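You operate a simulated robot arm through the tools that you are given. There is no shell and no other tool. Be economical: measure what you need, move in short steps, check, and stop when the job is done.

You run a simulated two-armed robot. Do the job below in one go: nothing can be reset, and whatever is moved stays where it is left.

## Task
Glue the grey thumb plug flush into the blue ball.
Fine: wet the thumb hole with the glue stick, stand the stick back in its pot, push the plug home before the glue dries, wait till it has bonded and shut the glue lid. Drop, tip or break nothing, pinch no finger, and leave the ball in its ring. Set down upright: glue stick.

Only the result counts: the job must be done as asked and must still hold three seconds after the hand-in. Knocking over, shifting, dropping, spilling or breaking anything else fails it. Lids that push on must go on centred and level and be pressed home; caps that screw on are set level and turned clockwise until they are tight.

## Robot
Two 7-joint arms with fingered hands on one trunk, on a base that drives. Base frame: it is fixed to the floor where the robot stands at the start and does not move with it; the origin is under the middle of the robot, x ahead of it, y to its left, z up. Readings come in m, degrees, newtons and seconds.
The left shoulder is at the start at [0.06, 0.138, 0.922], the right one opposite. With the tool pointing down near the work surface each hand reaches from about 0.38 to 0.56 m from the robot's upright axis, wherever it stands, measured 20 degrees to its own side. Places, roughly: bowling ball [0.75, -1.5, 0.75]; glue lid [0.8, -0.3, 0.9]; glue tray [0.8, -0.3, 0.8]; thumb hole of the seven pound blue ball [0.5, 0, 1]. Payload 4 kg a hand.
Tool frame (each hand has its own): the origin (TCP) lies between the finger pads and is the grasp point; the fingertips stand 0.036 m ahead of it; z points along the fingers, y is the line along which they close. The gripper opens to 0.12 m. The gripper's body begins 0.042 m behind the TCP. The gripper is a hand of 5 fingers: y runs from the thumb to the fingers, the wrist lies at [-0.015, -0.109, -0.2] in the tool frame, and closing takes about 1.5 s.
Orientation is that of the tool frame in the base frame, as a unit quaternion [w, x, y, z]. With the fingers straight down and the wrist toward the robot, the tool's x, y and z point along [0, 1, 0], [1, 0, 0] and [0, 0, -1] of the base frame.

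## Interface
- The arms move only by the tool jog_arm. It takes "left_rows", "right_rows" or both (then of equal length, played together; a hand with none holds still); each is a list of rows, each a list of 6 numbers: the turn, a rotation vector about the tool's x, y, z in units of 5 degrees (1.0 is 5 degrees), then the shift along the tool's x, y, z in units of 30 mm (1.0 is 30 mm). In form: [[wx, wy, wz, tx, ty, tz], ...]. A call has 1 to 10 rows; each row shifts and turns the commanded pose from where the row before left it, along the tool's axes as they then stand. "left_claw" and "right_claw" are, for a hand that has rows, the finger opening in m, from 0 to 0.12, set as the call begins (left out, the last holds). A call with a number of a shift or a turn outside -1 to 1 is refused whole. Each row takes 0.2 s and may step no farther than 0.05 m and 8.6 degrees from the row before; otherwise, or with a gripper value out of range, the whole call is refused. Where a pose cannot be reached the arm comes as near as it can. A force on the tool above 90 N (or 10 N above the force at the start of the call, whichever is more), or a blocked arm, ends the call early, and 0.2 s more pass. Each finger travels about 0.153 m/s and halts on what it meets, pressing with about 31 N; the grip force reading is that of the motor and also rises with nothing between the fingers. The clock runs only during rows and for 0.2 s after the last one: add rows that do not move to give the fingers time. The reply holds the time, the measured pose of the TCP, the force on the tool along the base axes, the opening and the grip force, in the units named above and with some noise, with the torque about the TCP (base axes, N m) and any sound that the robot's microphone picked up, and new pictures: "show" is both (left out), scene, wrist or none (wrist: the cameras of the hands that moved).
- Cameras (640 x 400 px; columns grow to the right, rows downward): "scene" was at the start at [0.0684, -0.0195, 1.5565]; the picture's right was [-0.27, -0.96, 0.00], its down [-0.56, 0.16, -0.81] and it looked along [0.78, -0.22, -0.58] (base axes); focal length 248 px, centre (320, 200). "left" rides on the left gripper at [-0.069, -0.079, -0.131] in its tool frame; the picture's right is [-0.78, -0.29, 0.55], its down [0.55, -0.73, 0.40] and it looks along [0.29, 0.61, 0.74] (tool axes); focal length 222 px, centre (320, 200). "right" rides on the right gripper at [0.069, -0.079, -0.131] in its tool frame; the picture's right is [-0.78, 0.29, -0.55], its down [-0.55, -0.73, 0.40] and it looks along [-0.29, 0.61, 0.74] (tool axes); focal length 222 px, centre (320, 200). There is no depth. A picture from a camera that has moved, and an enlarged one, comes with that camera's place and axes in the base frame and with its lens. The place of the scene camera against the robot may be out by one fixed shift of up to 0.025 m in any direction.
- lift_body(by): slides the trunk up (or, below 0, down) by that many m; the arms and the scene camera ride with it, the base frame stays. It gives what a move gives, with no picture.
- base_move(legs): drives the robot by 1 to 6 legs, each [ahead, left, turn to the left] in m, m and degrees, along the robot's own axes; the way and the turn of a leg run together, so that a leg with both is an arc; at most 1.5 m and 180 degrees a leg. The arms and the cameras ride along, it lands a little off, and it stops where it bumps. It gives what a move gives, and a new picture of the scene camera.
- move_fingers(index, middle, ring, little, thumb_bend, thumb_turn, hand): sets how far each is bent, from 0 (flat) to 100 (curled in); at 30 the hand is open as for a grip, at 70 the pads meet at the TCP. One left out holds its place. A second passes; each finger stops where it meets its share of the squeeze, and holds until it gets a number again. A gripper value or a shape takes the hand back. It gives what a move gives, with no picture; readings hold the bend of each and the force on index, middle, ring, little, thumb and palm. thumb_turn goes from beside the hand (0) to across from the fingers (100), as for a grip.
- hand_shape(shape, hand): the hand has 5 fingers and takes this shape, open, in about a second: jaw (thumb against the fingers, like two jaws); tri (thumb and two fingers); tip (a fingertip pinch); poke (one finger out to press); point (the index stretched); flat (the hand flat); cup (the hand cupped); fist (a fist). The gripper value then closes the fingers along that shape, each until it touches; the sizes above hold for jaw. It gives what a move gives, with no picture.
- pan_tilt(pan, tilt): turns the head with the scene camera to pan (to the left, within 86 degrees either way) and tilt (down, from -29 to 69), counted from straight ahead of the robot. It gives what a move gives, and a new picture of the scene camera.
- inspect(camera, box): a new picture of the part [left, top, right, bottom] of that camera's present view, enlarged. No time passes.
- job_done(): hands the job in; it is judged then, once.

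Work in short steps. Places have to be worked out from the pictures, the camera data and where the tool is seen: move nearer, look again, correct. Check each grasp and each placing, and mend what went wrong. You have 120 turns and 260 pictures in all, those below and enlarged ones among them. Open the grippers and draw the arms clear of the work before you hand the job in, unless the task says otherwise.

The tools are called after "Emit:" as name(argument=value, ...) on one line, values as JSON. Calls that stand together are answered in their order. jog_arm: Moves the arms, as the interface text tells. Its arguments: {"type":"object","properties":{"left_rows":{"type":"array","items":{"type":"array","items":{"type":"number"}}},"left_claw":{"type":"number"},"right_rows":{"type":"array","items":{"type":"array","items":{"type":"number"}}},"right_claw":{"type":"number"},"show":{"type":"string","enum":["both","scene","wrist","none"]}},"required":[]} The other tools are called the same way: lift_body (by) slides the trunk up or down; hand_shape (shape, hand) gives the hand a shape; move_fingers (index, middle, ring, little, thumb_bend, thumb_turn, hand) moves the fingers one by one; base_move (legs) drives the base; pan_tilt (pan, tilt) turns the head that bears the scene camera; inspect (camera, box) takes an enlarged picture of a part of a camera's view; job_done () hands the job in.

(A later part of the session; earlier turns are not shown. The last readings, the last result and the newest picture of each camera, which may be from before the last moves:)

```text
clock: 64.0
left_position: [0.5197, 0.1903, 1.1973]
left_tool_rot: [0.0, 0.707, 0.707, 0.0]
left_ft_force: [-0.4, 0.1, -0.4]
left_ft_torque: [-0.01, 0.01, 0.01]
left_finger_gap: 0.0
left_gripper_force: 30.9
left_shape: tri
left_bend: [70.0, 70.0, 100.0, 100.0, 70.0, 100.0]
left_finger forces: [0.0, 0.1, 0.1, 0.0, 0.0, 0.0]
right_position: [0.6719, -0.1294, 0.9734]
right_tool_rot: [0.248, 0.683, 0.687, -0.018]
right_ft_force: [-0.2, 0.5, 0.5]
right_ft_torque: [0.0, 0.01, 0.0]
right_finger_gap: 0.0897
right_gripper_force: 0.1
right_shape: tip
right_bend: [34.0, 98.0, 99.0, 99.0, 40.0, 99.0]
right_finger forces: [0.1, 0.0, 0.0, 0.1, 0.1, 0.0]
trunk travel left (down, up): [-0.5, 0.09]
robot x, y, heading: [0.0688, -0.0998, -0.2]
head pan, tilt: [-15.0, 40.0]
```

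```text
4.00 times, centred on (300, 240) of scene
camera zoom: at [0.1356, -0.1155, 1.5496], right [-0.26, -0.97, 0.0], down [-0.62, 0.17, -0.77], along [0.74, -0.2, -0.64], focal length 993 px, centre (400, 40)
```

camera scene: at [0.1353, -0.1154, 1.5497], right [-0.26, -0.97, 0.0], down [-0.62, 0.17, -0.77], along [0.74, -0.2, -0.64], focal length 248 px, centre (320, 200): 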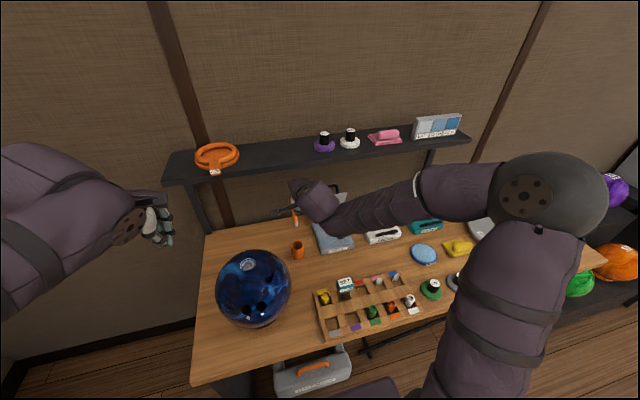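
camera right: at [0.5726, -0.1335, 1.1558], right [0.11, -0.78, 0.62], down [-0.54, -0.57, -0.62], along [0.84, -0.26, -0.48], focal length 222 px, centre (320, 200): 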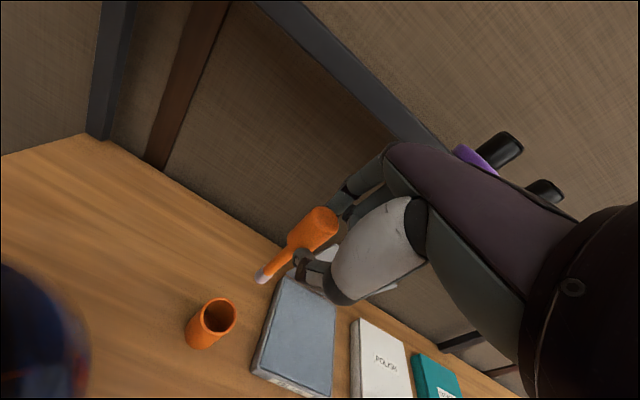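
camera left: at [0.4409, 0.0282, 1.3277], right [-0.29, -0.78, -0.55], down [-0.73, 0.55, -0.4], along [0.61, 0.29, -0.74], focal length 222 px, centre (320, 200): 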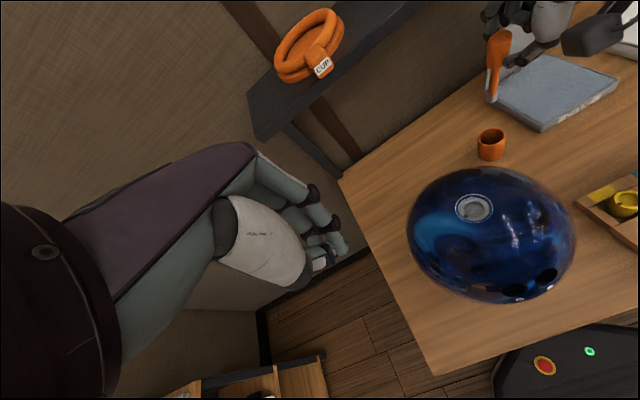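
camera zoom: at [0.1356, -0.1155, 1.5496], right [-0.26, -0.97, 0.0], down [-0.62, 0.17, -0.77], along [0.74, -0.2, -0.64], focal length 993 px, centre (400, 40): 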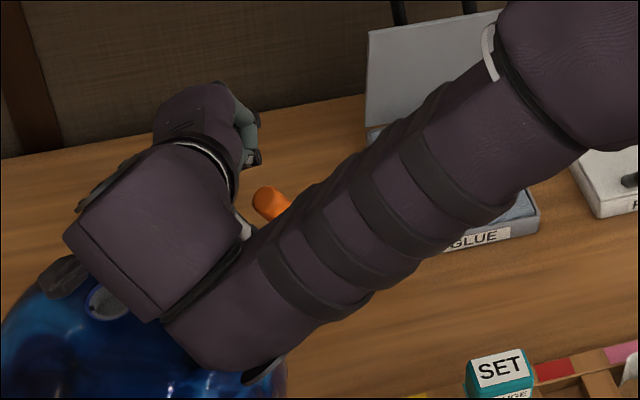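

The leaned wrist would come too close to the ball. Instead I undo the roll (keeping the forward pitch), and pinch the knob from there; then I can right the stick in the air.

Emit:
jog_arm(right_rows=[[0, 0, 0, -0.37, 0.31, -0.88], [0, 0.73, 0, -0.3, 0.2, -0.4], [0, 0.73, 0, -0.2, 0, 0], [0, 0.73, 0, -0.2, 0, 0], [0, 0.73, 0, -0.2, 0, 0], [0, 0.73, 0, -0.2, 0, 0], [0, 0.73, 0, -0.2, 0, 0], [0, 0, 0, 0, 0, 0]], show="none")

Emit:
inspect(camera="left", box=[440, 40, 620, 180])

Emit:
inspect(camera="right", box=[180, 150, 420, 390])

```text
clock: 65.8
left_position: [0.52, 0.1903, 1.196]
left_tool_rot: [0.0, 0.707, 0.707, 0.0]
left_ft_force: [0.3, -1.0, 0.5]
left_ft_torque: [-0.03, 0.02, 0.0]
left_finger_gap: 0.0003
left_gripper_force: 30.4
left_shape: tri
left_bend: [70.0, 70.0, 100.0, 100.0, 70.0, 100.0]
left_finger forces: [0.0, 0.0, 0.0, 0.0, 0.1, 0.2]
right_position: [0.6737, -0.1627, 1.0247]
right_tool_rot: [0.111, 0.673, 0.723, 0.111]
right_ft_force: [-0.4, 1.2, 1.3]
right_ft_torque: [0.0, 0.01, 0.02]
right_finger_gap: 0.0895
right_gripper_force: 0.0
right_shape: tip
right_bend: [34.0, 98.0, 99.0, 99.0, 40.0, 99.0]
right_finger forces: [0.0, 0.1, 0.0, 0.1, 0.1, 0.1]
trunk travel left (down, up): [-0.5, 0.09]
robot x, y, heading: [0.0721, -0.0966, -0.2]
head pan, tilt: [-15.0, 40.0]
```

```text
2.86 times, centred on (530, 110) of left
camera zoom: at [0.4419, 0.1206, 1.3267], right [-0.29, -0.78, -0.55], down [-0.73, 0.55, -0.4], along [0.61, 0.29, -0.74], focal length 635 px, centre (-280, 457)
```

zoom: 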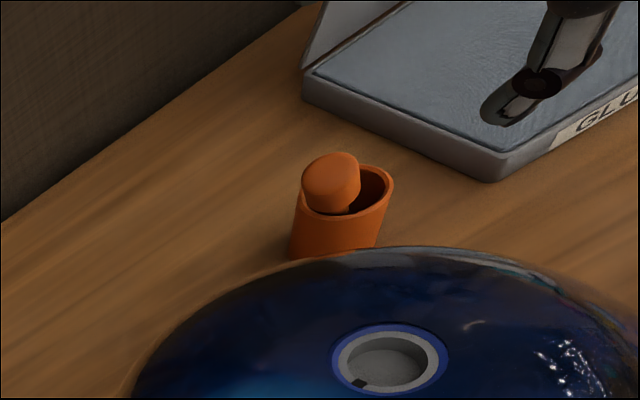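

```text
1.67 times, centred on (300, 270) of right
camera zoom: at [0.5536, -0.0996, 1.1231], right [0.16, -0.77, 0.62], down [-0.54, -0.59, -0.6], along [0.83, -0.24, -0.51], focal length 370 px, centre (353, 83)
```

zoom: 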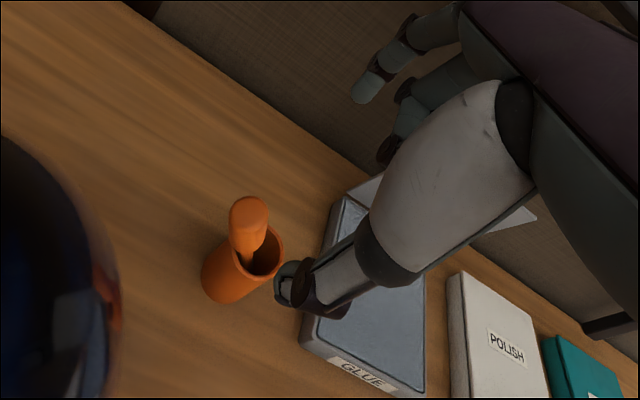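

Knob centre now at (0.704,-0.164,0.881). I descend along the tool axis onto it.

Emit:
jog_arm(right_rows=[[0, 0, 0, -0.015, -0.13, 0.95], [0, 0, 0, -0.015, -0.13, 0.95], [0, 0, 0, -0.015, -0.13, 0.95], [0, 0, 0, -0.015, -0.13, 0.8], [0, 0, 0, 0, 0, 0]], right_claw=0.07, show="none")

Emit:
inspect(camera="left", box=[460, 50, 600, 170])

Emit:
inspect(camera="right", box=[200, 160, 400, 340])

```text
clock: 67.0
left_position: [0.5204, 0.1899, 1.1956]
left_tool_rot: [-0.001, 0.707, 0.707, 0.0]
left_ft_force: [-0.1, -0.2, 0.3]
left_ft_torque: [0.01, 0.03, 0.02]
left_finger_gap: 0.0
left_gripper_force: 31.0
left_shape: tri
left_bend: [70.0, 70.0, 100.0, 100.0, 70.0, 100.0]
left_finger forces: [0.0, 0.0, 0.0, 0.0, 0.1, 0.1]
right_position: [0.6939, -0.1625, 0.9159]
right_tool_rot: [0.112, 0.674, 0.721, 0.112]
right_ft_force: [-0.5, -0.6, -0.2]
right_ft_torque: [-0.02, 0.04, -0.02]
right_finger_gap: 0.0702
right_gripper_force: 0.1
right_shape: tip
right_bend: [39.0, 98.0, 99.0, 99.0, 49.0, 100.0]
right_finger forces: [0.0, 0.1, 0.0, 0.0, 0.1, 0.1]
trunk travel left (down, up): [-0.5, 0.09]
robot x, y, heading: [0.0697, -0.0966, -0.0]
head pan, tilt: [-15.0, 40.0]
```

```text
3.33 times, centred on (530, 110) of left
camera zoom: at [0.4417, 0.1205, 1.3268], right [-0.29, -0.78, -0.55], down [-0.73, 0.55, -0.4], along [0.61, 0.29, -0.74], focal length 740 px, centre (-380, 500)
```

zoom: 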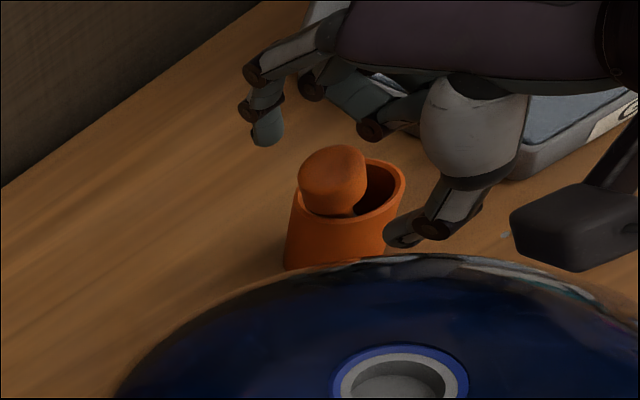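

```text
2.22 times, centred on (300, 250) of right
camera zoom: at [0.5738, -0.1005, 1.0144], right [0.16, -0.77, 0.62], down [-0.54, -0.59, -0.6], along [0.83, -0.24, -0.51], focal length 494 px, centre (364, 89)
```

zoom: 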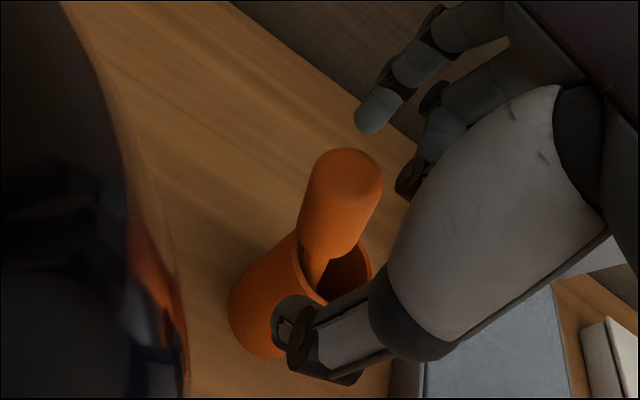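

Knob is centred in the pinch. Close.

Emit:
jog_arm(right_rows=[[0, 0, 0, 0, 0, 0.08], [0, 0, 0, 0, 0, 0], [0, 0, 0, 0, 0, 0], [0, 0, 0, 0, 0, 0], [0, 0, 0, 0, 0, 0]], right_claw=0.0, show="none")

Emit:
inspect(camera="left", box=[460, 50, 600, 170])

Emit:
inspect(camera="right", box=[200, 160, 400, 340])

```text
clock: 68.2
left_position: [0.5214, 0.19, 1.1956]
left_tool_rot: [0.0, 0.707, 0.707, 0.001]
left_ft_force: [0.5, 0.0, 0.7]
left_ft_torque: [-0.03, -0.01, 0.04]
left_finger_gap: 0.0001
left_gripper_force: 31.5
left_shape: tri
left_bend: [70.0, 70.0, 100.0, 100.0, 70.0, 100.0]
left_finger forces: [0.0, 0.1, 0.1, 0.0, 0.0, 0.0]
right_position: [0.6941, -0.1627, 0.9141]
right_tool_rot: [0.112, 0.675, 0.721, 0.112]
right_ft_force: [-0.6, -0.8, 0.1]
right_ft_torque: [-0.02, 0.08, -0.02]
right_finger_gap: 0.0206
right_gripper_force: 31.0
right_shape: tip
right_bend: [60.0, 100.0, 100.0, 100.0, 71.0, 100.0]
right_finger forces: [27.2, 0.0, 0.1, 0.1, 27.8, 0.1]
trunk travel left (down, up): [-0.5, 0.09]
robot x, y, heading: [0.0681, -0.0972, -0.1]
head pan, tilt: [-15.0, 40.0]
```

```text
3.33 times, centred on (530, 110) of left
camera zoom: at [0.4419, 0.1203, 1.3267], right [-0.29, -0.78, -0.55], down [-0.73, 0.55, -0.4], along [0.61, 0.29, -0.74], focal length 740 px, centre (-380, 500)
```

zoom: 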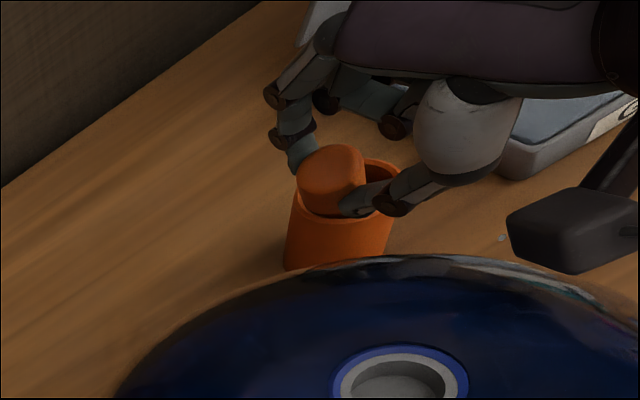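

```text
2.22 times, centred on (300, 250) of right
camera zoom: at [0.5745, -0.1008, 1.0122], right [0.16, -0.77, 0.62], down [-0.54, -0.59, -0.6], along [0.83, -0.24, -0.51], focal length 494 px, centre (364, 89)
```

zoom: 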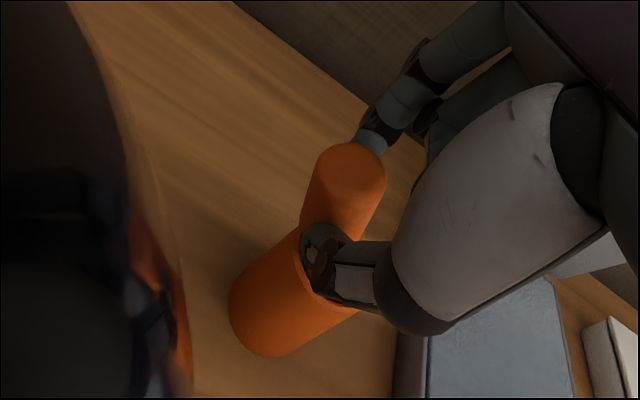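

Firm pinch (27/28 N). I draw the stick out along its leaning axis.

Emit:
jog_arm(right_rows=[[0, 0, 0, 0.12, 0.01, -0.3], [0, 0, 0, 0.38, 0.02, -0.92], [0, 0, 0, 0.38, 0.02, -0.92], [0, 0, 0, 0.1, 0.3, -0.95], [0, 0, 0, 0, 0.2, -0.6], [0, 0, 0, 0, 0, 0]], show="none")

Emit:
inspect(camera="left", box=[460, 20, 600, 170])

Emit:
inspect(camera="right", box=[200, 160, 400, 360])

Emit:
inspect(camera="scene", box=[260, 180, 340, 270])

```text
clock: 69.6
left_position: [0.5207, 0.1913, 1.1962]
left_tool_rot: [0.001, 0.708, 0.707, 0.0]
left_ft_force: [-0.4, 0.3, 0.3]
left_ft_torque: [0.0, -0.02, 0.0]
left_finger_gap: 0.0
left_gripper_force: 31.1
left_shape: tri
left_bend: [70.0, 70.0, 100.0, 100.0, 70.0, 100.0]
left_finger forces: [0.0, 0.0, 0.0, 0.0, 0.0, 0.1]
right_position: [0.6734, -0.1333, 1.0252]
right_tool_rot: [0.111, 0.674, 0.722, 0.112]
right_ft_force: [0.1, 1.0, -0.1]
right_ft_torque: [0.01, 0.02, 0.01]
right_finger_gap: 0.0206
right_gripper_force: 31.4
right_shape: tip
right_bend: [60.0, 100.0, 100.0, 100.0, 71.0, 100.0]
right_finger forces: [27.6, 0.0, 0.0, 0.1, 27.6, 0.0]
trunk travel left (down, up): [-0.5, 0.09]
robot x, y, heading: [0.0687, -0.0978, -0.3]
head pan, tilt: [-15.0, 40.0]
```

```text
2.67 times, centred on (530, 95) of left
camera zoom: at [0.442, 0.1203, 1.3267], right [-0.29, -0.78, -0.55], down [-0.73, 0.55, -0.4], along [0.61, 0.29, -0.74], focal length 592 px, centre (-240, 480)
```

zoom: 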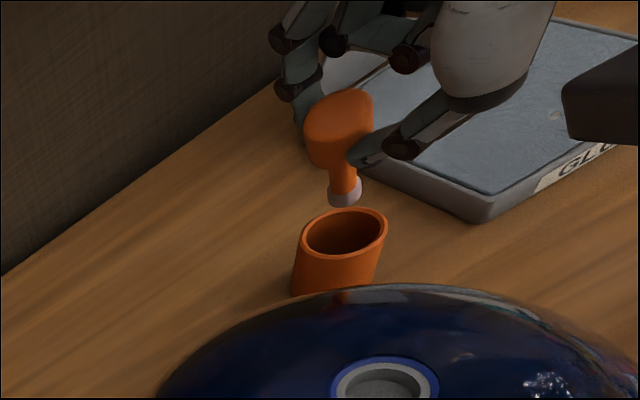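

```text
2.00 times, centred on (300, 260) of right
camera zoom: at [0.5535, -0.0712, 1.1231], right [0.16, -0.77, 0.62], down [-0.54, -0.59, -0.6], along [0.83, -0.24, -0.51], focal length 444 px, centre (360, 80)
```

zoom: 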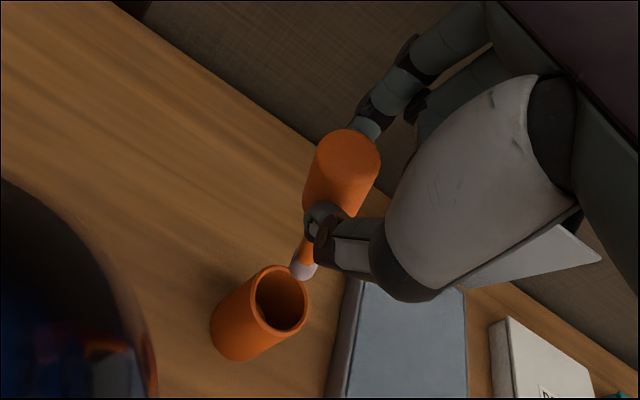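

```text
4.44 times, centred on (300, 225) of scene
camera zoom: at [0.1358, -0.1153, 1.5496], right [-0.26, -0.97, 0.0], down [-0.62, 0.17, -0.77], along [0.74, -0.2, -0.64], focal length 1103 px, centre (409, 89)
```

zoom: 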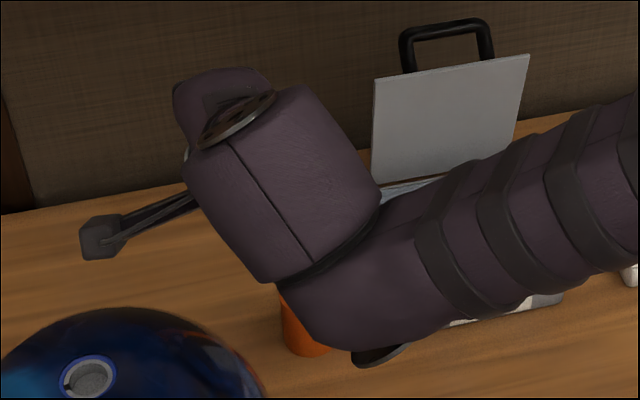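

Stick axis measured: tip (0.714,-0.181,0.888), top (0.676,-0.124,1.019) — lean 27.6°. I shift sideways and rotate the hand about the matching axis to make it vertical over the pot.

Emit:
jog_arm(right_rows=[[0, 0, 0, -0.82, 0.4, 0], [0, 0, 0, -0.82, 0.4, 0], [0, 0, 0, -0.82, 0.4, 0], [0.546, 0.914, 0.292, 0, 0, 0], [0.546, 0.914, 0.292, 0, 0, 0], [0.546, 0.914, 0.292, 0, 0, 0], [0.546, 0.914, 0.292, 0, 0, 0], [0.546, 0.914, 0.292, 0, 0, 0], [0, 0, 0, 0, 0, 0]], show="none")

Emit:
inspect(camera="left", box=[460, 20, 600, 170])

Emit:
inspect(camera="right", box=[200, 160, 400, 360])

Emit:
inspect(camera="scene", box=[260, 180, 340, 270])

```text
clock: 71.6
left_position: [0.5205, 0.1915, 1.1958]
left_tool_rot: [0.0, 0.707, 0.707, 0.0]
left_ft_force: [-0.5, -0.1, 0.1]
left_ft_torque: [0.0, 0.03, 0.01]
left_finger_gap: 0.0001
left_gripper_force: 30.7
left_shape: tri
left_bend: [70.0, 70.0, 100.0, 100.0, 70.0, 100.0]
left_finger forces: [0.0, 0.0, 0.0, 0.0, 0.0, 0.0]
right_position: [0.7124, -0.2051, 1.0348]
right_tool_rot: [-0.121, 0.691, 0.694, 0.163]
right_ft_force: [-0.3, 0.1, 0.2]
right_ft_torque: [0.03, 0.04, 0.0]
right_finger_gap: 0.0206
right_gripper_force: 30.9
right_shape: tip
right_bend: [60.0, 100.0, 100.0, 100.0, 71.0, 100.0]
right_finger forces: [27.6, 0.0, 0.0, 0.0, 27.5, 0.1]
trunk travel left (down, up): [-0.5, 0.09]
robot x, y, heading: [0.0664, -0.0984, 0.1]
head pan, tilt: [-15.0, 40.0]
```

```text
2.67 times, centred on (530, 95) of left
camera zoom: at [0.4419, 0.1203, 1.3267], right [-0.29, -0.78, -0.55], down [-0.73, 0.55, -0.4], along [0.61, 0.29, -0.74], focal length 592 px, centre (-240, 480)
```

zoom: 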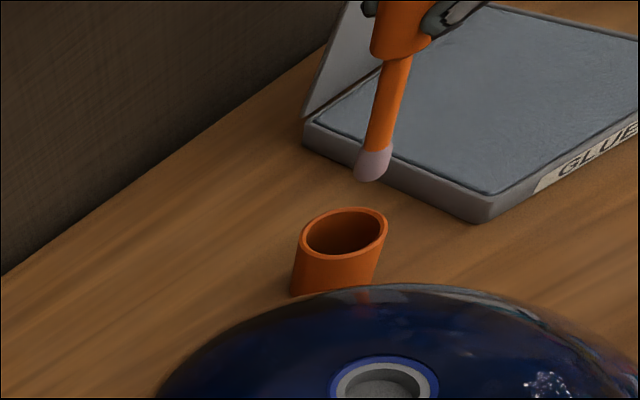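

```text
2.00 times, centred on (300, 260) of right
camera zoom: at [0.6254, -0.1924, 1.1777], right [0.27, -0.94, 0.21], down [-0.7, -0.34, -0.63], along [0.66, 0.02, -0.75], focal length 444 px, centre (360, 80)
```

zoom: 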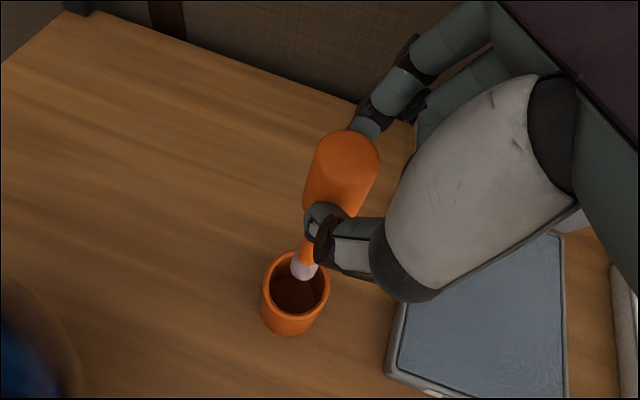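

```text
4.44 times, centred on (300, 225) of scene
camera zoom: at [0.1357, -0.1153, 1.5496], right [-0.26, -0.97, 0.0], down [-0.62, 0.17, -0.77], along [0.74, -0.2, -0.64], focal length 1103 px, centre (409, 89)
```

zoom: 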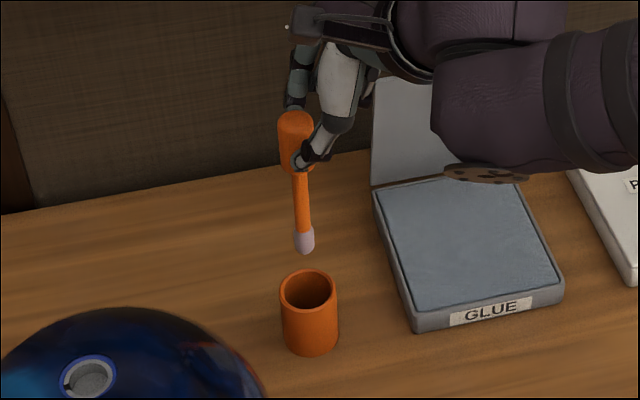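

Vertical again; tip (0.712,-0.193,0.904), pot centre (0.722,-0.194). I enter ~5 mm off-centre toward −x and lower.

Emit:
jog_arm(right_rows=[[0, 0, 0, 0, 0.17, 0], [0, 0, 0, -0.393, -0.059, 0.918], [0, 0, 0, -0.393, -0.059, 0.918], [0, 0, 0, -0.393, -0.059, 0.918], [0, 0, 0, 0, 0, 0]], show="none")

Emit:
inspect(camera="left", box=[460, 50, 600, 170])

Emit:
inspect(camera="right", box=[220, 180, 360, 320])

```text
clock: 72.8
left_position: [0.5219, 0.1916, 1.1959]
left_tool_rot: [0.0, 0.707, 0.707, -0.001]
left_ft_force: [0.2, 0.1, 0.3]
left_ft_torque: [-0.03, 0.02, -0.03]
left_finger_gap: 0.0001
left_gripper_force: 31.0
left_shape: tri
left_bend: [70.0, 70.0, 100.0, 100.0, 70.0, 100.0]
left_finger forces: [0.0, 0.1, 0.1, 0.1, 0.0, 0.0]
right_position: [0.7174, -0.2043, 0.9459]
right_tool_rot: [-0.119, 0.691, 0.694, 0.164]
right_ft_force: [0.4, -0.1, -0.4]
right_ft_torque: [-0.03, 0.02, 0.02]
right_finger_gap: 0.0206
right_gripper_force: 30.5
right_shape: tip
right_bend: [60.0, 100.0, 100.0, 100.0, 71.0, 100.0]
right_finger forces: [27.6, 0.0, 0.1, 0.0, 27.6, 0.0]
trunk travel left (down, up): [-0.5, 0.09]
robot x, y, heading: [0.0679, -0.0956, -0.1]
head pan, tilt: [-15.0, 40.0]
```

```text
3.33 times, centred on (530, 110) of left
camera zoom: at [0.4417, 0.1207, 1.3268], right [-0.29, -0.78, -0.55], down [-0.73, 0.55, -0.4], along [0.61, 0.29, -0.74], focal length 740 px, centre (-380, 500)
```

zoom: 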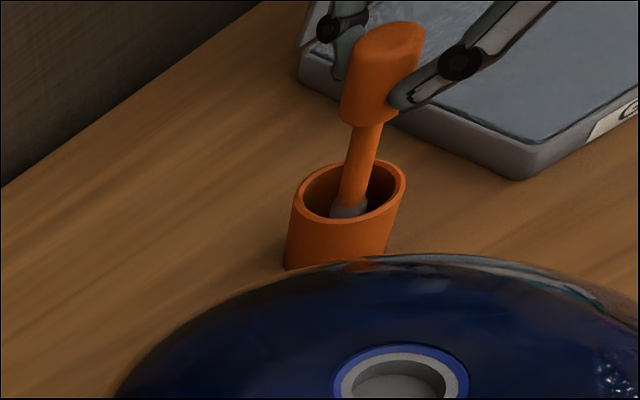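

```text
2.86 times, centred on (290, 250) of right
camera zoom: at [0.6304, -0.1924, 1.0882], right [0.27, -0.94, 0.21], down [-0.7, -0.34, -0.63], along [0.66, 0.02, -0.75], focal length 635 px, centre (406, 57)
```

zoom: 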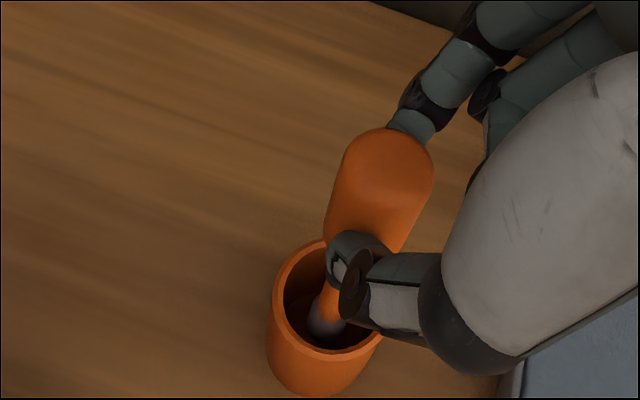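

Inside the pot. Lower further to touch the floor.

Emit:
jog_arm(right_rows=[[0, 0, 0, -0.22, -0.033, 0.52], [0, 0, 0, -0.1, -0.015, 0.23], [0, 0, 0, 0, 0, 0]], show="none")

Emit:
inspect(camera="left", box=[460, 50, 600, 170])

Emit:
inspect(camera="right", box=[220, 180, 360, 320])

```text
clock: 73.6
left_position: [0.5212, 0.1912, 1.1957]
left_tool_rot: [0.0, 0.708, 0.707, 0.0]
left_ft_force: [0.3, -0.2, 0.3]
left_ft_torque: [0.01, 0.01, 0.02]
left_finger_gap: 0.0
left_gripper_force: 30.7
left_shape: tri
left_bend: [70.0, 70.0, 100.0, 100.0, 70.0, 100.0]
left_finger forces: [0.0, 0.0, 0.0, 0.0, 0.0, 0.0]
right_position: [0.7192, -0.2062, 0.9209]
right_tool_rot: [-0.12, 0.691, 0.693, 0.164]
right_ft_force: [0.6, -0.4, 1.7]
right_ft_torque: [0.02, 0.03, 0.01]
right_finger_gap: 0.0209
right_gripper_force: 31.4
right_shape: tip
right_bend: [60.0, 100.0, 100.0, 100.0, 71.0, 100.0]
right_finger forces: [27.8, 0.0, 0.0, 0.0, 27.8, 0.0]
trunk travel left (down, up): [-0.5, 0.09]
robot x, y, heading: [0.067, -0.1001, -0.1]
head pan, tilt: [-15.0, 40.0]
```

```text
3.33 times, centred on (530, 110) of left
camera zoom: at [0.4418, 0.1204, 1.3268], right [-0.29, -0.78, -0.55], down [-0.73, 0.55, -0.4], along [0.61, 0.29, -0.74], focal length 740 px, centre (-380, 500)
```

zoom: 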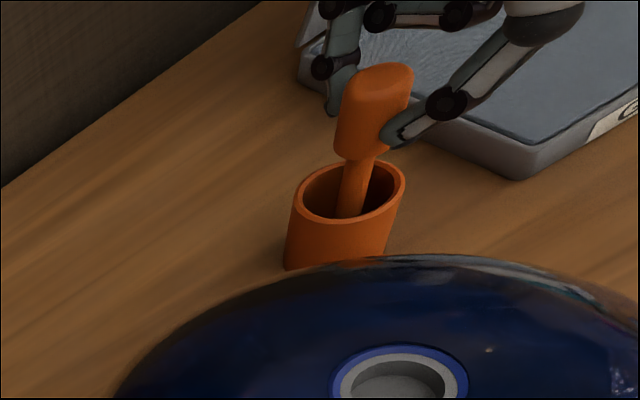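

```text
2.86 times, centred on (290, 250) of right
camera zoom: at [0.6304, -0.1934, 1.0632], right [0.27, -0.94, 0.21], down [-0.7, -0.34, -0.63], along [0.66, 0.02, -0.75], focal length 635 px, centre (406, 57)
```

zoom: 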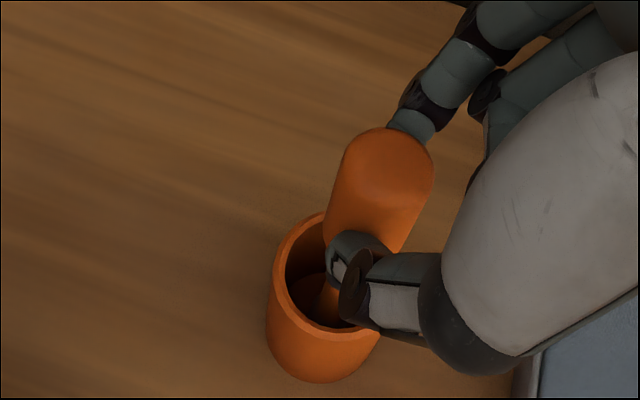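

Just touching the floor (1.7 N). I slide the foot toward the −x wall of the pot in small steps.

Emit:
jog_arm(right_rows=[[0, 0, 0, 0, -0.1, 0], [0, 0, 0, 0, -0.08, 0], [0, 0, 0, 0, 0, 0]], show="none")

Emit:
inspect(camera="right", box=[220, 180, 360, 320])

Emit:
inspect(camera="left", box=[490, 60, 570, 160])

```text
clock: 74.4
left_position: [0.5201, 0.191, 1.1952]
left_tool_rot: [0.001, 0.707, 0.707, 0.0]
left_ft_force: [0.4, 0.6, -0.3]
left_ft_torque: [-0.01, 0.04, -0.04]
left_finger_gap: 0.0
left_gripper_force: 31.0
left_shape: tri
left_bend: [70.0, 70.0, 100.0, 100.0, 70.0, 100.0]
left_finger forces: [0.1, 0.1, 0.1, 0.1, 0.0, 0.1]
right_position: [0.7126, -0.2042, 0.9215]
right_tool_rot: [-0.121, 0.691, 0.694, 0.164]
right_ft_force: [1.3, 0.3, 2.9]
right_ft_torque: [0.02, -0.12, -0.04]
right_finger_gap: 0.0209
right_gripper_force: 30.5
right_shape: tip
right_bend: [60.0, 100.0, 100.0, 100.0, 71.0, 100.0]
right_finger forces: [28.9, 0.1, 0.0, 0.0, 27.9, 0.1]
trunk travel left (down, up): [-0.5, 0.09]
robot x, y, heading: [0.067, -0.0978, -0.0]
head pan, tilt: [-15.0, 40.0]
```

```text
2.86 times, centred on (290, 250) of right
camera zoom: at [0.625, -0.1923, 1.063], right [0.27, -0.94, 0.21], down [-0.7, -0.34, -0.63], along [0.66, 0.02, -0.75], focal length 635 px, centre (406, 57)
```

zoom: 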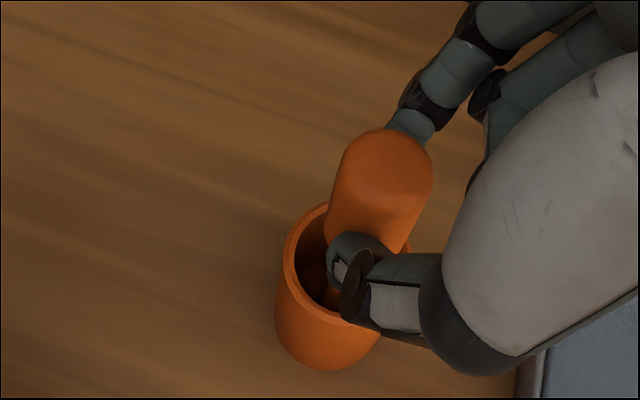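

```text
4.00 times, centred on (530, 110) of left
camera zoom: at [0.4417, 0.1204, 1.3268], right [-0.29, -0.78, -0.55], down [-0.73, 0.55, -0.4], along [0.61, 0.29, -0.74], focal length 888 px, centre (-520, 560)
```

zoom: 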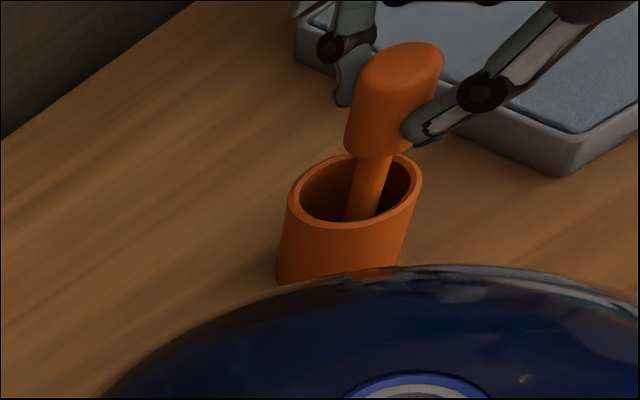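

The foot is near the −x wall. I open only the thumb first (index holding place) so the stick settles against the near wall.

Emit:
move_fingers(hand="right", index=59, thumb_bend=64)

Emit:
inspect(camera="right", box=[220, 180, 360, 320])

Emit:
inspect(camera="left", box=[490, 60, 570, 160])

```text
clock: 75.4
left_position: [0.5204, 0.1916, 1.1962]
left_tool_rot: [0.0, 0.707, 0.707, 0.0]
left_ft_force: [0.0, -0.9, 0.0]
left_ft_torque: [-0.04, 0.0, -0.04]
left_finger_gap: 0.0
left_gripper_force: 31.5
left_shape: tri
left_bend: [70.0, 70.0, 100.0, 100.0, 70.0, 100.0]
left_finger forces: [0.0, 0.0, 0.0, 0.0, 0.0, 0.0]
right_position: [0.7122, -0.2049, 0.9209]
right_tool_rot: [-0.121, 0.691, 0.694, 0.164]
right_ft_force: [0.0, 0.0, 0.5]
right_ft_torque: [-0.04, 0.03, 0.0]
right_finger_gap: 0.0258
right_gripper_force: 0.1
right_shape: fingers
right_bend: [59.0, 100.0, 100.0, 100.0, 64.0, 100.0]
right_finger forces: [0.1, 0.1, 0.0, 0.0, 0.0, 0.1]
trunk travel left (down, up): [-0.5, 0.09]
robot x, y, heading: [0.0696, -0.0941, -0.0]
head pan, tilt: [-15.0, 40.0]
```

```text
2.86 times, centred on (290, 250) of right
camera zoom: at [0.6251, -0.1924, 1.0627], right [0.27, -0.94, 0.21], down [-0.7, -0.34, -0.62], along [0.66, 0.02, -0.75], focal length 635 px, centre (406, 57)
```

zoom: 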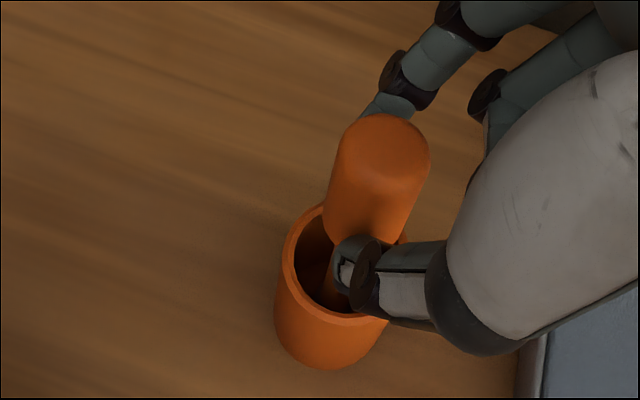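

```text
4.00 times, centred on (530, 110) of left
camera zoom: at [0.4419, 0.1203, 1.3267], right [-0.29, -0.78, -0.55], down [-0.73, 0.55, -0.4], along [0.61, 0.29, -0.74], focal length 888 px, centre (-520, 560)
```

zoom: 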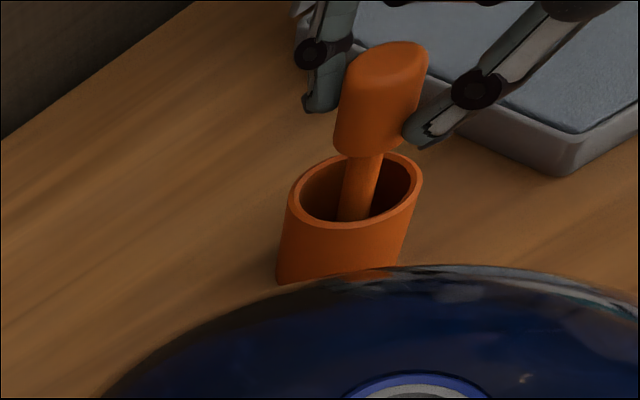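

Released; it stands almost vertical inside the loose cage. I nudge it with the index 6 mm toward −x so it rests against the near rim.

Emit:
jog_arm(right_rows=[[0, 0, 0, 0, -0.1, 0], [0, 0, 0, 0, -0.1, 0], [0, 0, 0, 0, 0, 0]], show="none")

Emit:
inspect(camera="right", box=[220, 180, 360, 320])

Emit:
inspect(camera="left", box=[490, 60, 570, 160])

```text
clock: 76.2
left_position: [0.5211, 0.191, 1.1966]
left_tool_rot: [0.0, 0.707, 0.707, 0.0]
left_ft_force: [-0.6, -0.1, -0.2]
left_ft_torque: [0.02, -0.01, 0.03]
left_finger_gap: 0.0
left_gripper_force: 30.8
left_shape: tri
left_bend: [70.0, 70.0, 100.0, 100.0, 70.0, 100.0]
left_finger forces: [0.0, 0.0, 0.0, 0.1, 0.1, 0.1]
right_position: [0.7069, -0.2048, 0.921]
right_tool_rot: [-0.121, 0.69, 0.694, 0.163]
right_ft_force: [0.3, 0.1, -0.1]
right_ft_torque: [0.02, 0.0, -0.04]
right_finger_gap: 0.0256
right_gripper_force: 0.1
right_shape: fingers
right_bend: [59.0, 100.0, 100.0, 100.0, 64.0, 100.0]
right_finger forces: [0.1, 0.1, 0.1, 0.1, 0.0, 0.1]
trunk travel left (down, up): [-0.5, 0.09]
robot x, y, heading: [0.0672, -0.0985, -0.1]
head pan, tilt: [-15.0, 40.0]
```

```text
2.86 times, centred on (290, 250) of right
camera zoom: at [0.6194, -0.1923, 1.0628], right [0.27, -0.94, 0.21], down [-0.7, -0.34, -0.62], along [0.66, 0.02, -0.75], focal length 635 px, centre (406, 57)
```

zoom: 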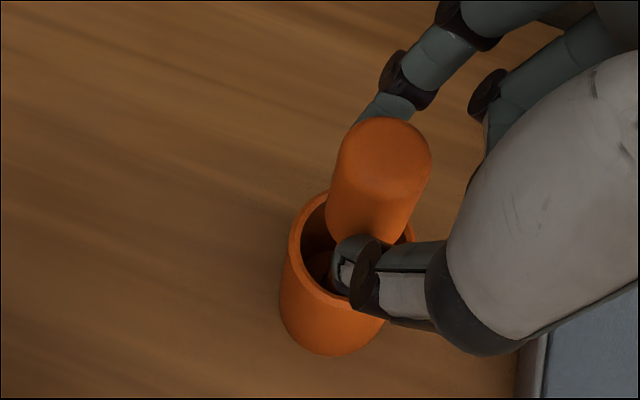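

```text
4.00 times, centred on (530, 110) of left
camera zoom: at [0.4419, 0.1203, 1.3267], right [-0.29, -0.78, -0.55], down [-0.73, 0.55, -0.4], along [0.61, 0.29, -0.74], focal length 888 px, centre (-520, 560)
```

zoom: 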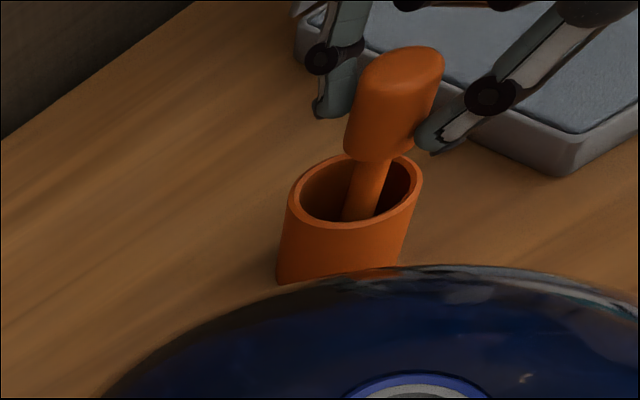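

It follows upright. Another 4 mm nudge.

Emit:
jog_arm(right_rows=[[0, 0, 0, 0, -0.07, 0], [0, 0, 0, 0, -0.06, 0], [0, 0, 0, 0, 0, 0]], show="none")

Emit:
inspect(camera="left", box=[490, 60, 570, 160])

Emit:
inspect(camera="scene", box=[270, 200, 340, 270])

```text
clock: 77.0
left_position: [0.5204, 0.1914, 1.1968]
left_tool_rot: [0.0, 0.707, 0.707, 0.0]
left_ft_force: [0.0, 0.9, 0.6]
left_ft_torque: [-0.02, -0.01, 0.02]
left_finger_gap: 0.0
left_gripper_force: 31.0
left_shape: tri
left_bend: [70.0, 70.0, 100.0, 100.0, 70.0, 100.0]
left_finger forces: [0.0, 0.0, 0.0, 0.0, 0.1, 0.0]
right_position: [0.7021, -0.2053, 0.9212]
right_tool_rot: [-0.121, 0.691, 0.694, 0.164]
right_ft_force: [-1.0, -0.5, 0.3]
right_ft_torque: [0.0, 0.01, -0.04]
right_finger_gap: 0.0256
right_gripper_force: 0.0
right_shape: fingers
right_bend: [59.0, 100.0, 100.0, 100.0, 64.0, 100.0]
right_finger forces: [0.0, 0.1, 0.0, 0.1, 0.0, 0.1]
trunk travel left (down, up): [-0.5, 0.09]
robot x, y, heading: [0.0707, -0.1001, -0.0]
head pan, tilt: [-15.0, 40.0]
```

```text
4.00 times, centred on (530, 110) of left
camera zoom: at [0.4419, 0.1203, 1.3267], right [-0.29, -0.78, -0.55], down [-0.73, 0.55, -0.4], along [0.61, 0.29, -0.74], focal length 888 px, centre (-520, 560)
```

zoom: 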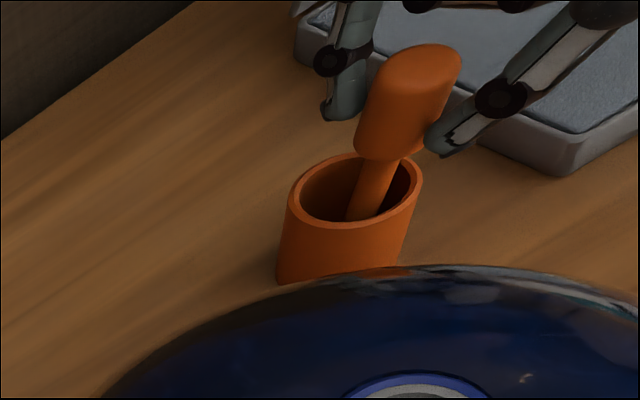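

```text
5.71 times, centred on (305, 235) of scene
camera zoom: at [0.1357, -0.1153, 1.5496], right [-0.26, -0.97, 0.0], down [-0.62, 0.17, -0.77], along [0.74, -0.2, -0.64], focal length 1418 px, centre (406, 0)
```

zoom: 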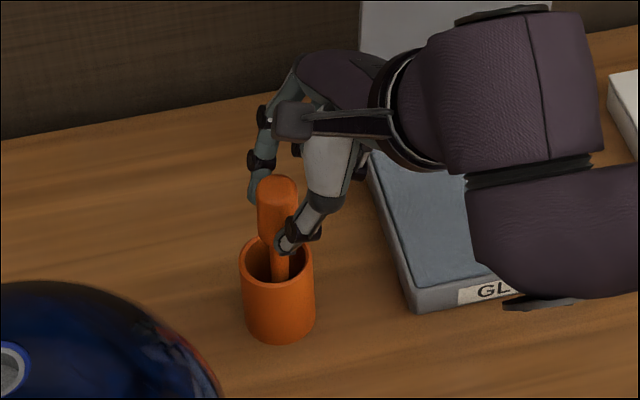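

The stick leans only a few degrees now toward the −x rim. I open the thumb further, then look.

Emit:
move_fingers(hand="right", thumb_bend=50)

Emit:
inspect(camera="left", box=[490, 60, 570, 160])

Emit:
inspect(camera="scene", box=[270, 200, 340, 270])

Emit:
inspect(camera="right", box=[220, 180, 360, 320])

```text
clock: 78.0
left_position: [0.521, 0.1912, 1.1959]
left_tool_rot: [0.0, 0.707, 0.707, 0.0]
left_ft_force: [-0.5, -0.3, -0.2]
left_ft_torque: [0.01, -0.02, -0.02]
left_finger_gap: 0.0
left_gripper_force: 30.9
left_shape: tri
left_bend: [70.0, 70.0, 100.0, 100.0, 70.0, 100.0]
left_finger forces: [0.0, 0.0, 0.0, 0.0, 0.0, 0.0]
right_position: [0.7024, -0.2054, 0.9214]
right_tool_rot: [-0.122, 0.691, 0.694, 0.164]
right_ft_force: [0.0, 0.0, -0.3]
right_ft_torque: [0.03, -0.04, 0.02]
right_finger_gap: 0.046
right_gripper_force: 0.0
right_shape: fingers
right_bend: [59.0, 100.0, 100.0, 100.0, 50.0, 100.0]
right_finger forces: [0.0, 0.0, 0.0, 0.1, 0.1, 0.1]
trunk travel left (down, up): [-0.5, 0.09]
robot x, y, heading: [0.073, -0.0989, -0.1]
head pan, tilt: [-15.0, 40.0]
```

```text
4.00 times, centred on (530, 110) of left
camera zoom: at [0.4419, 0.1203, 1.3267], right [-0.29, -0.78, -0.55], down [-0.73, 0.55, -0.4], along [0.61, 0.29, -0.74], focal length 888 px, centre (-520, 560)
```

zoom: 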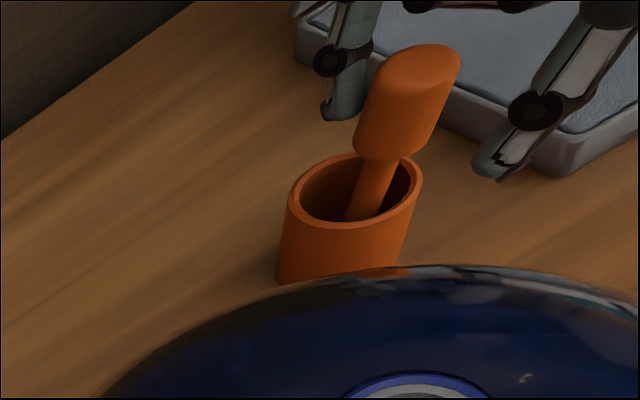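

```text
5.71 times, centred on (305, 235) of scene
camera zoom: at [0.1357, -0.1153, 1.5496], right [-0.26, -0.97, 0.0], down [-0.62, 0.17, -0.77], along [0.74, -0.2, -0.64], focal length 1418 px, centre (406, 0)
```

zoom: 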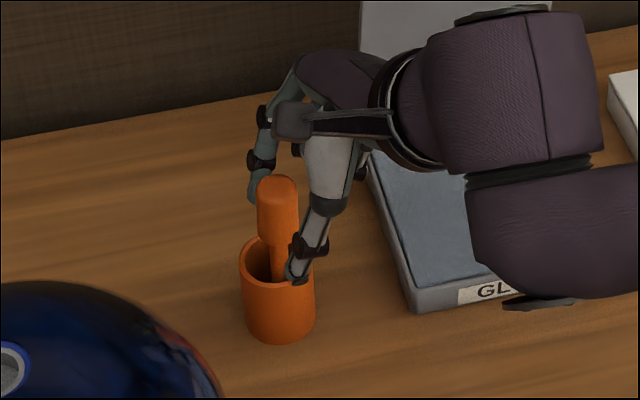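

```text
2.86 times, centred on (290, 250) of right
camera zoom: at [0.6157, -0.1928, 1.063], right [0.27, -0.94, 0.21], down [-0.7, -0.34, -0.62], along [0.66, 0.02, -0.75], focal length 635 px, centre (406, 57)
```

zoom: 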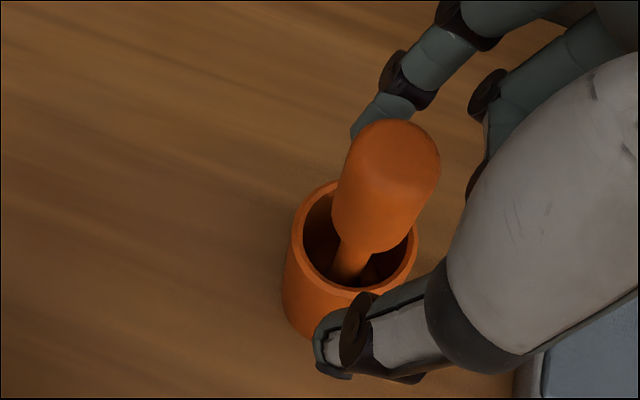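

It stands on its own, upright. I open the index as well, then raise the hand straight up.

Emit:
move_fingers(hand="right", index=35, thumb_bend=35)

Emit:
jog_arm(right_rows=[[0, 0, 0, 0.2, 0.03, -0.46], [0, 0, 0, 0.39, 0.06, -0.91], [0, 0, 0, 0.39, 0.06, -0.91], [0, 0, 0, 0.39, 0.06, -0.91], [0, 0, 0, 0, 0, 0]], show="none")

Emit:
inspect(camera="left", box=[470, 20, 590, 160])

Emit:
inspect(camera="scene", box=[230, 180, 350, 300])

Emit:
inspect(camera="right", box=[200, 160, 400, 360])

```text
clock: 79.0
left_position: [0.5198, 0.19, 1.1959]
left_tool_rot: [-0.001, 0.707, 0.707, 0.0]
left_ft_force: [0.1, 0.8, 0.6]
left_ft_torque: [0.0, 0.02, -0.03]
left_finger_gap: 0.0002
left_gripper_force: 31.4
left_shape: tri
left_bend: [70.0, 70.0, 100.0, 100.0, 70.0, 100.0]
left_finger forces: [0.0, 0.0, 0.0, 0.0, 0.1, 0.0]
right_position: [0.7031, -0.2062, 0.9203]
right_tool_rot: [-0.12, 0.691, 0.694, 0.164]
right_ft_force: [-0.1, -0.4, -0.1]
right_ft_torque: [-0.02, 0.0, 0.01]
right_finger_gap: 0.1035
right_gripper_force: 0.0
right_shape: fingers
right_bend: [35.0, 100.0, 100.0, 100.0, 35.0, 100.0]
right_finger forces: [0.1, 0.0, 0.0, 0.0, 0.0, 0.0]
trunk travel left (down, up): [-0.5, 0.09]
robot x, y, heading: [0.0729, -0.0971, -0.4]
head pan, tilt: [-15.0, 40.0]
```

```text
clock: 80.2
left_position: [0.5209, 0.1886, 1.1955]
left_tool_rot: [0.0, 0.707, 0.707, -0.001]
left_ft_force: [0.0, 0.1, -0.2]
left_ft_torque: [0.02, -0.01, -0.01]
left_finger_gap: 0.0
left_gripper_force: 30.6
left_shape: tri
left_bend: [70.0, 70.0, 100.0, 100.0, 70.0, 100.0]
left_finger forces: [0.0, 0.1, 0.1, 0.1, 0.0, 0.0]
right_position: [0.7026, -0.2053, 1.0257]
right_tool_rot: [-0.121, 0.692, 0.693, 0.163]
right_ft_force: [-0.7, 0.2, 0.8]
right_ft_torque: [-0.01, 0.03, 0.0]
right_finger_gap: 0.104
right_gripper_force: 0.1
right_shape: fingers
right_bend: [35.0, 100.0, 100.0, 100.0, 35.0, 100.0]
right_finger forces: [0.1, 0.0, 0.0, 0.1, 0.0, 0.1]
trunk travel left (down, up): [-0.5, 0.09]
robot x, y, heading: [0.072, -0.0984, 0.2]
head pan, tilt: [-15.0, 40.0]
```

```text
2.86 times, centred on (530, 90) of left
camera zoom: at [0.4421, 0.12, 1.3267], right [-0.29, -0.78, -0.55], down [-0.73, 0.55, -0.4], along [0.61, 0.29, -0.74], focal length 635 px, centre (-280, 514)
```

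zoom: 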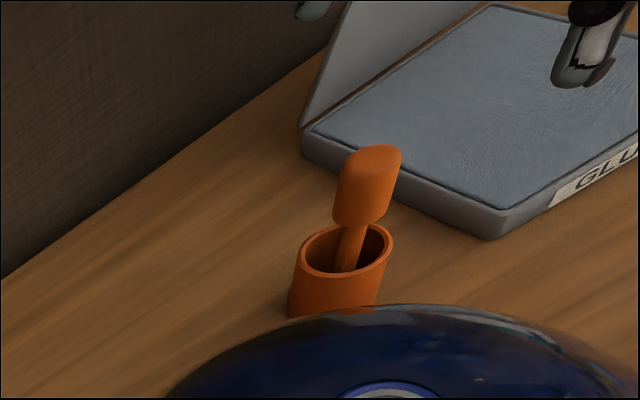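

```text
3.33 times, centred on (290, 240) of scene
camera zoom: at [0.1359, -0.1156, 1.5496], right [-0.26, -0.97, 0.0], down [-0.62, 0.17, -0.77], along [0.74, -0.2, -0.64], focal length 827 px, centre (420, 67)
```

zoom: 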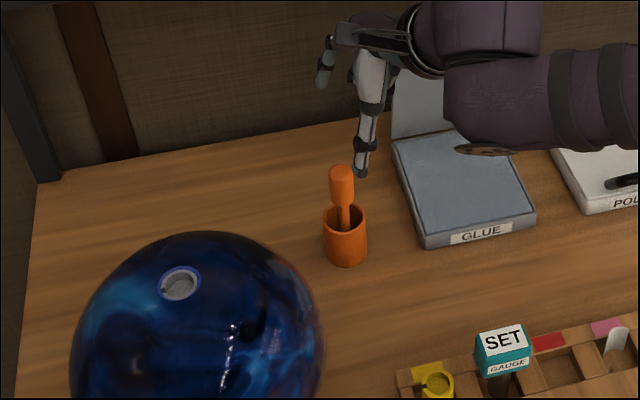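

```text
2.00 times, centred on (300, 260) of right
camera zoom: at [0.616, -0.1925, 1.1679], right [0.27, -0.94, 0.21], down [-0.7, -0.34, -0.62], along [0.66, 0.02, -0.75], focal length 444 px, centre (360, 80)
```

zoom: 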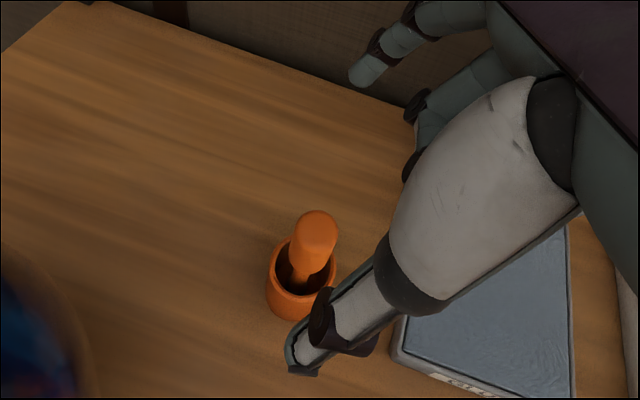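

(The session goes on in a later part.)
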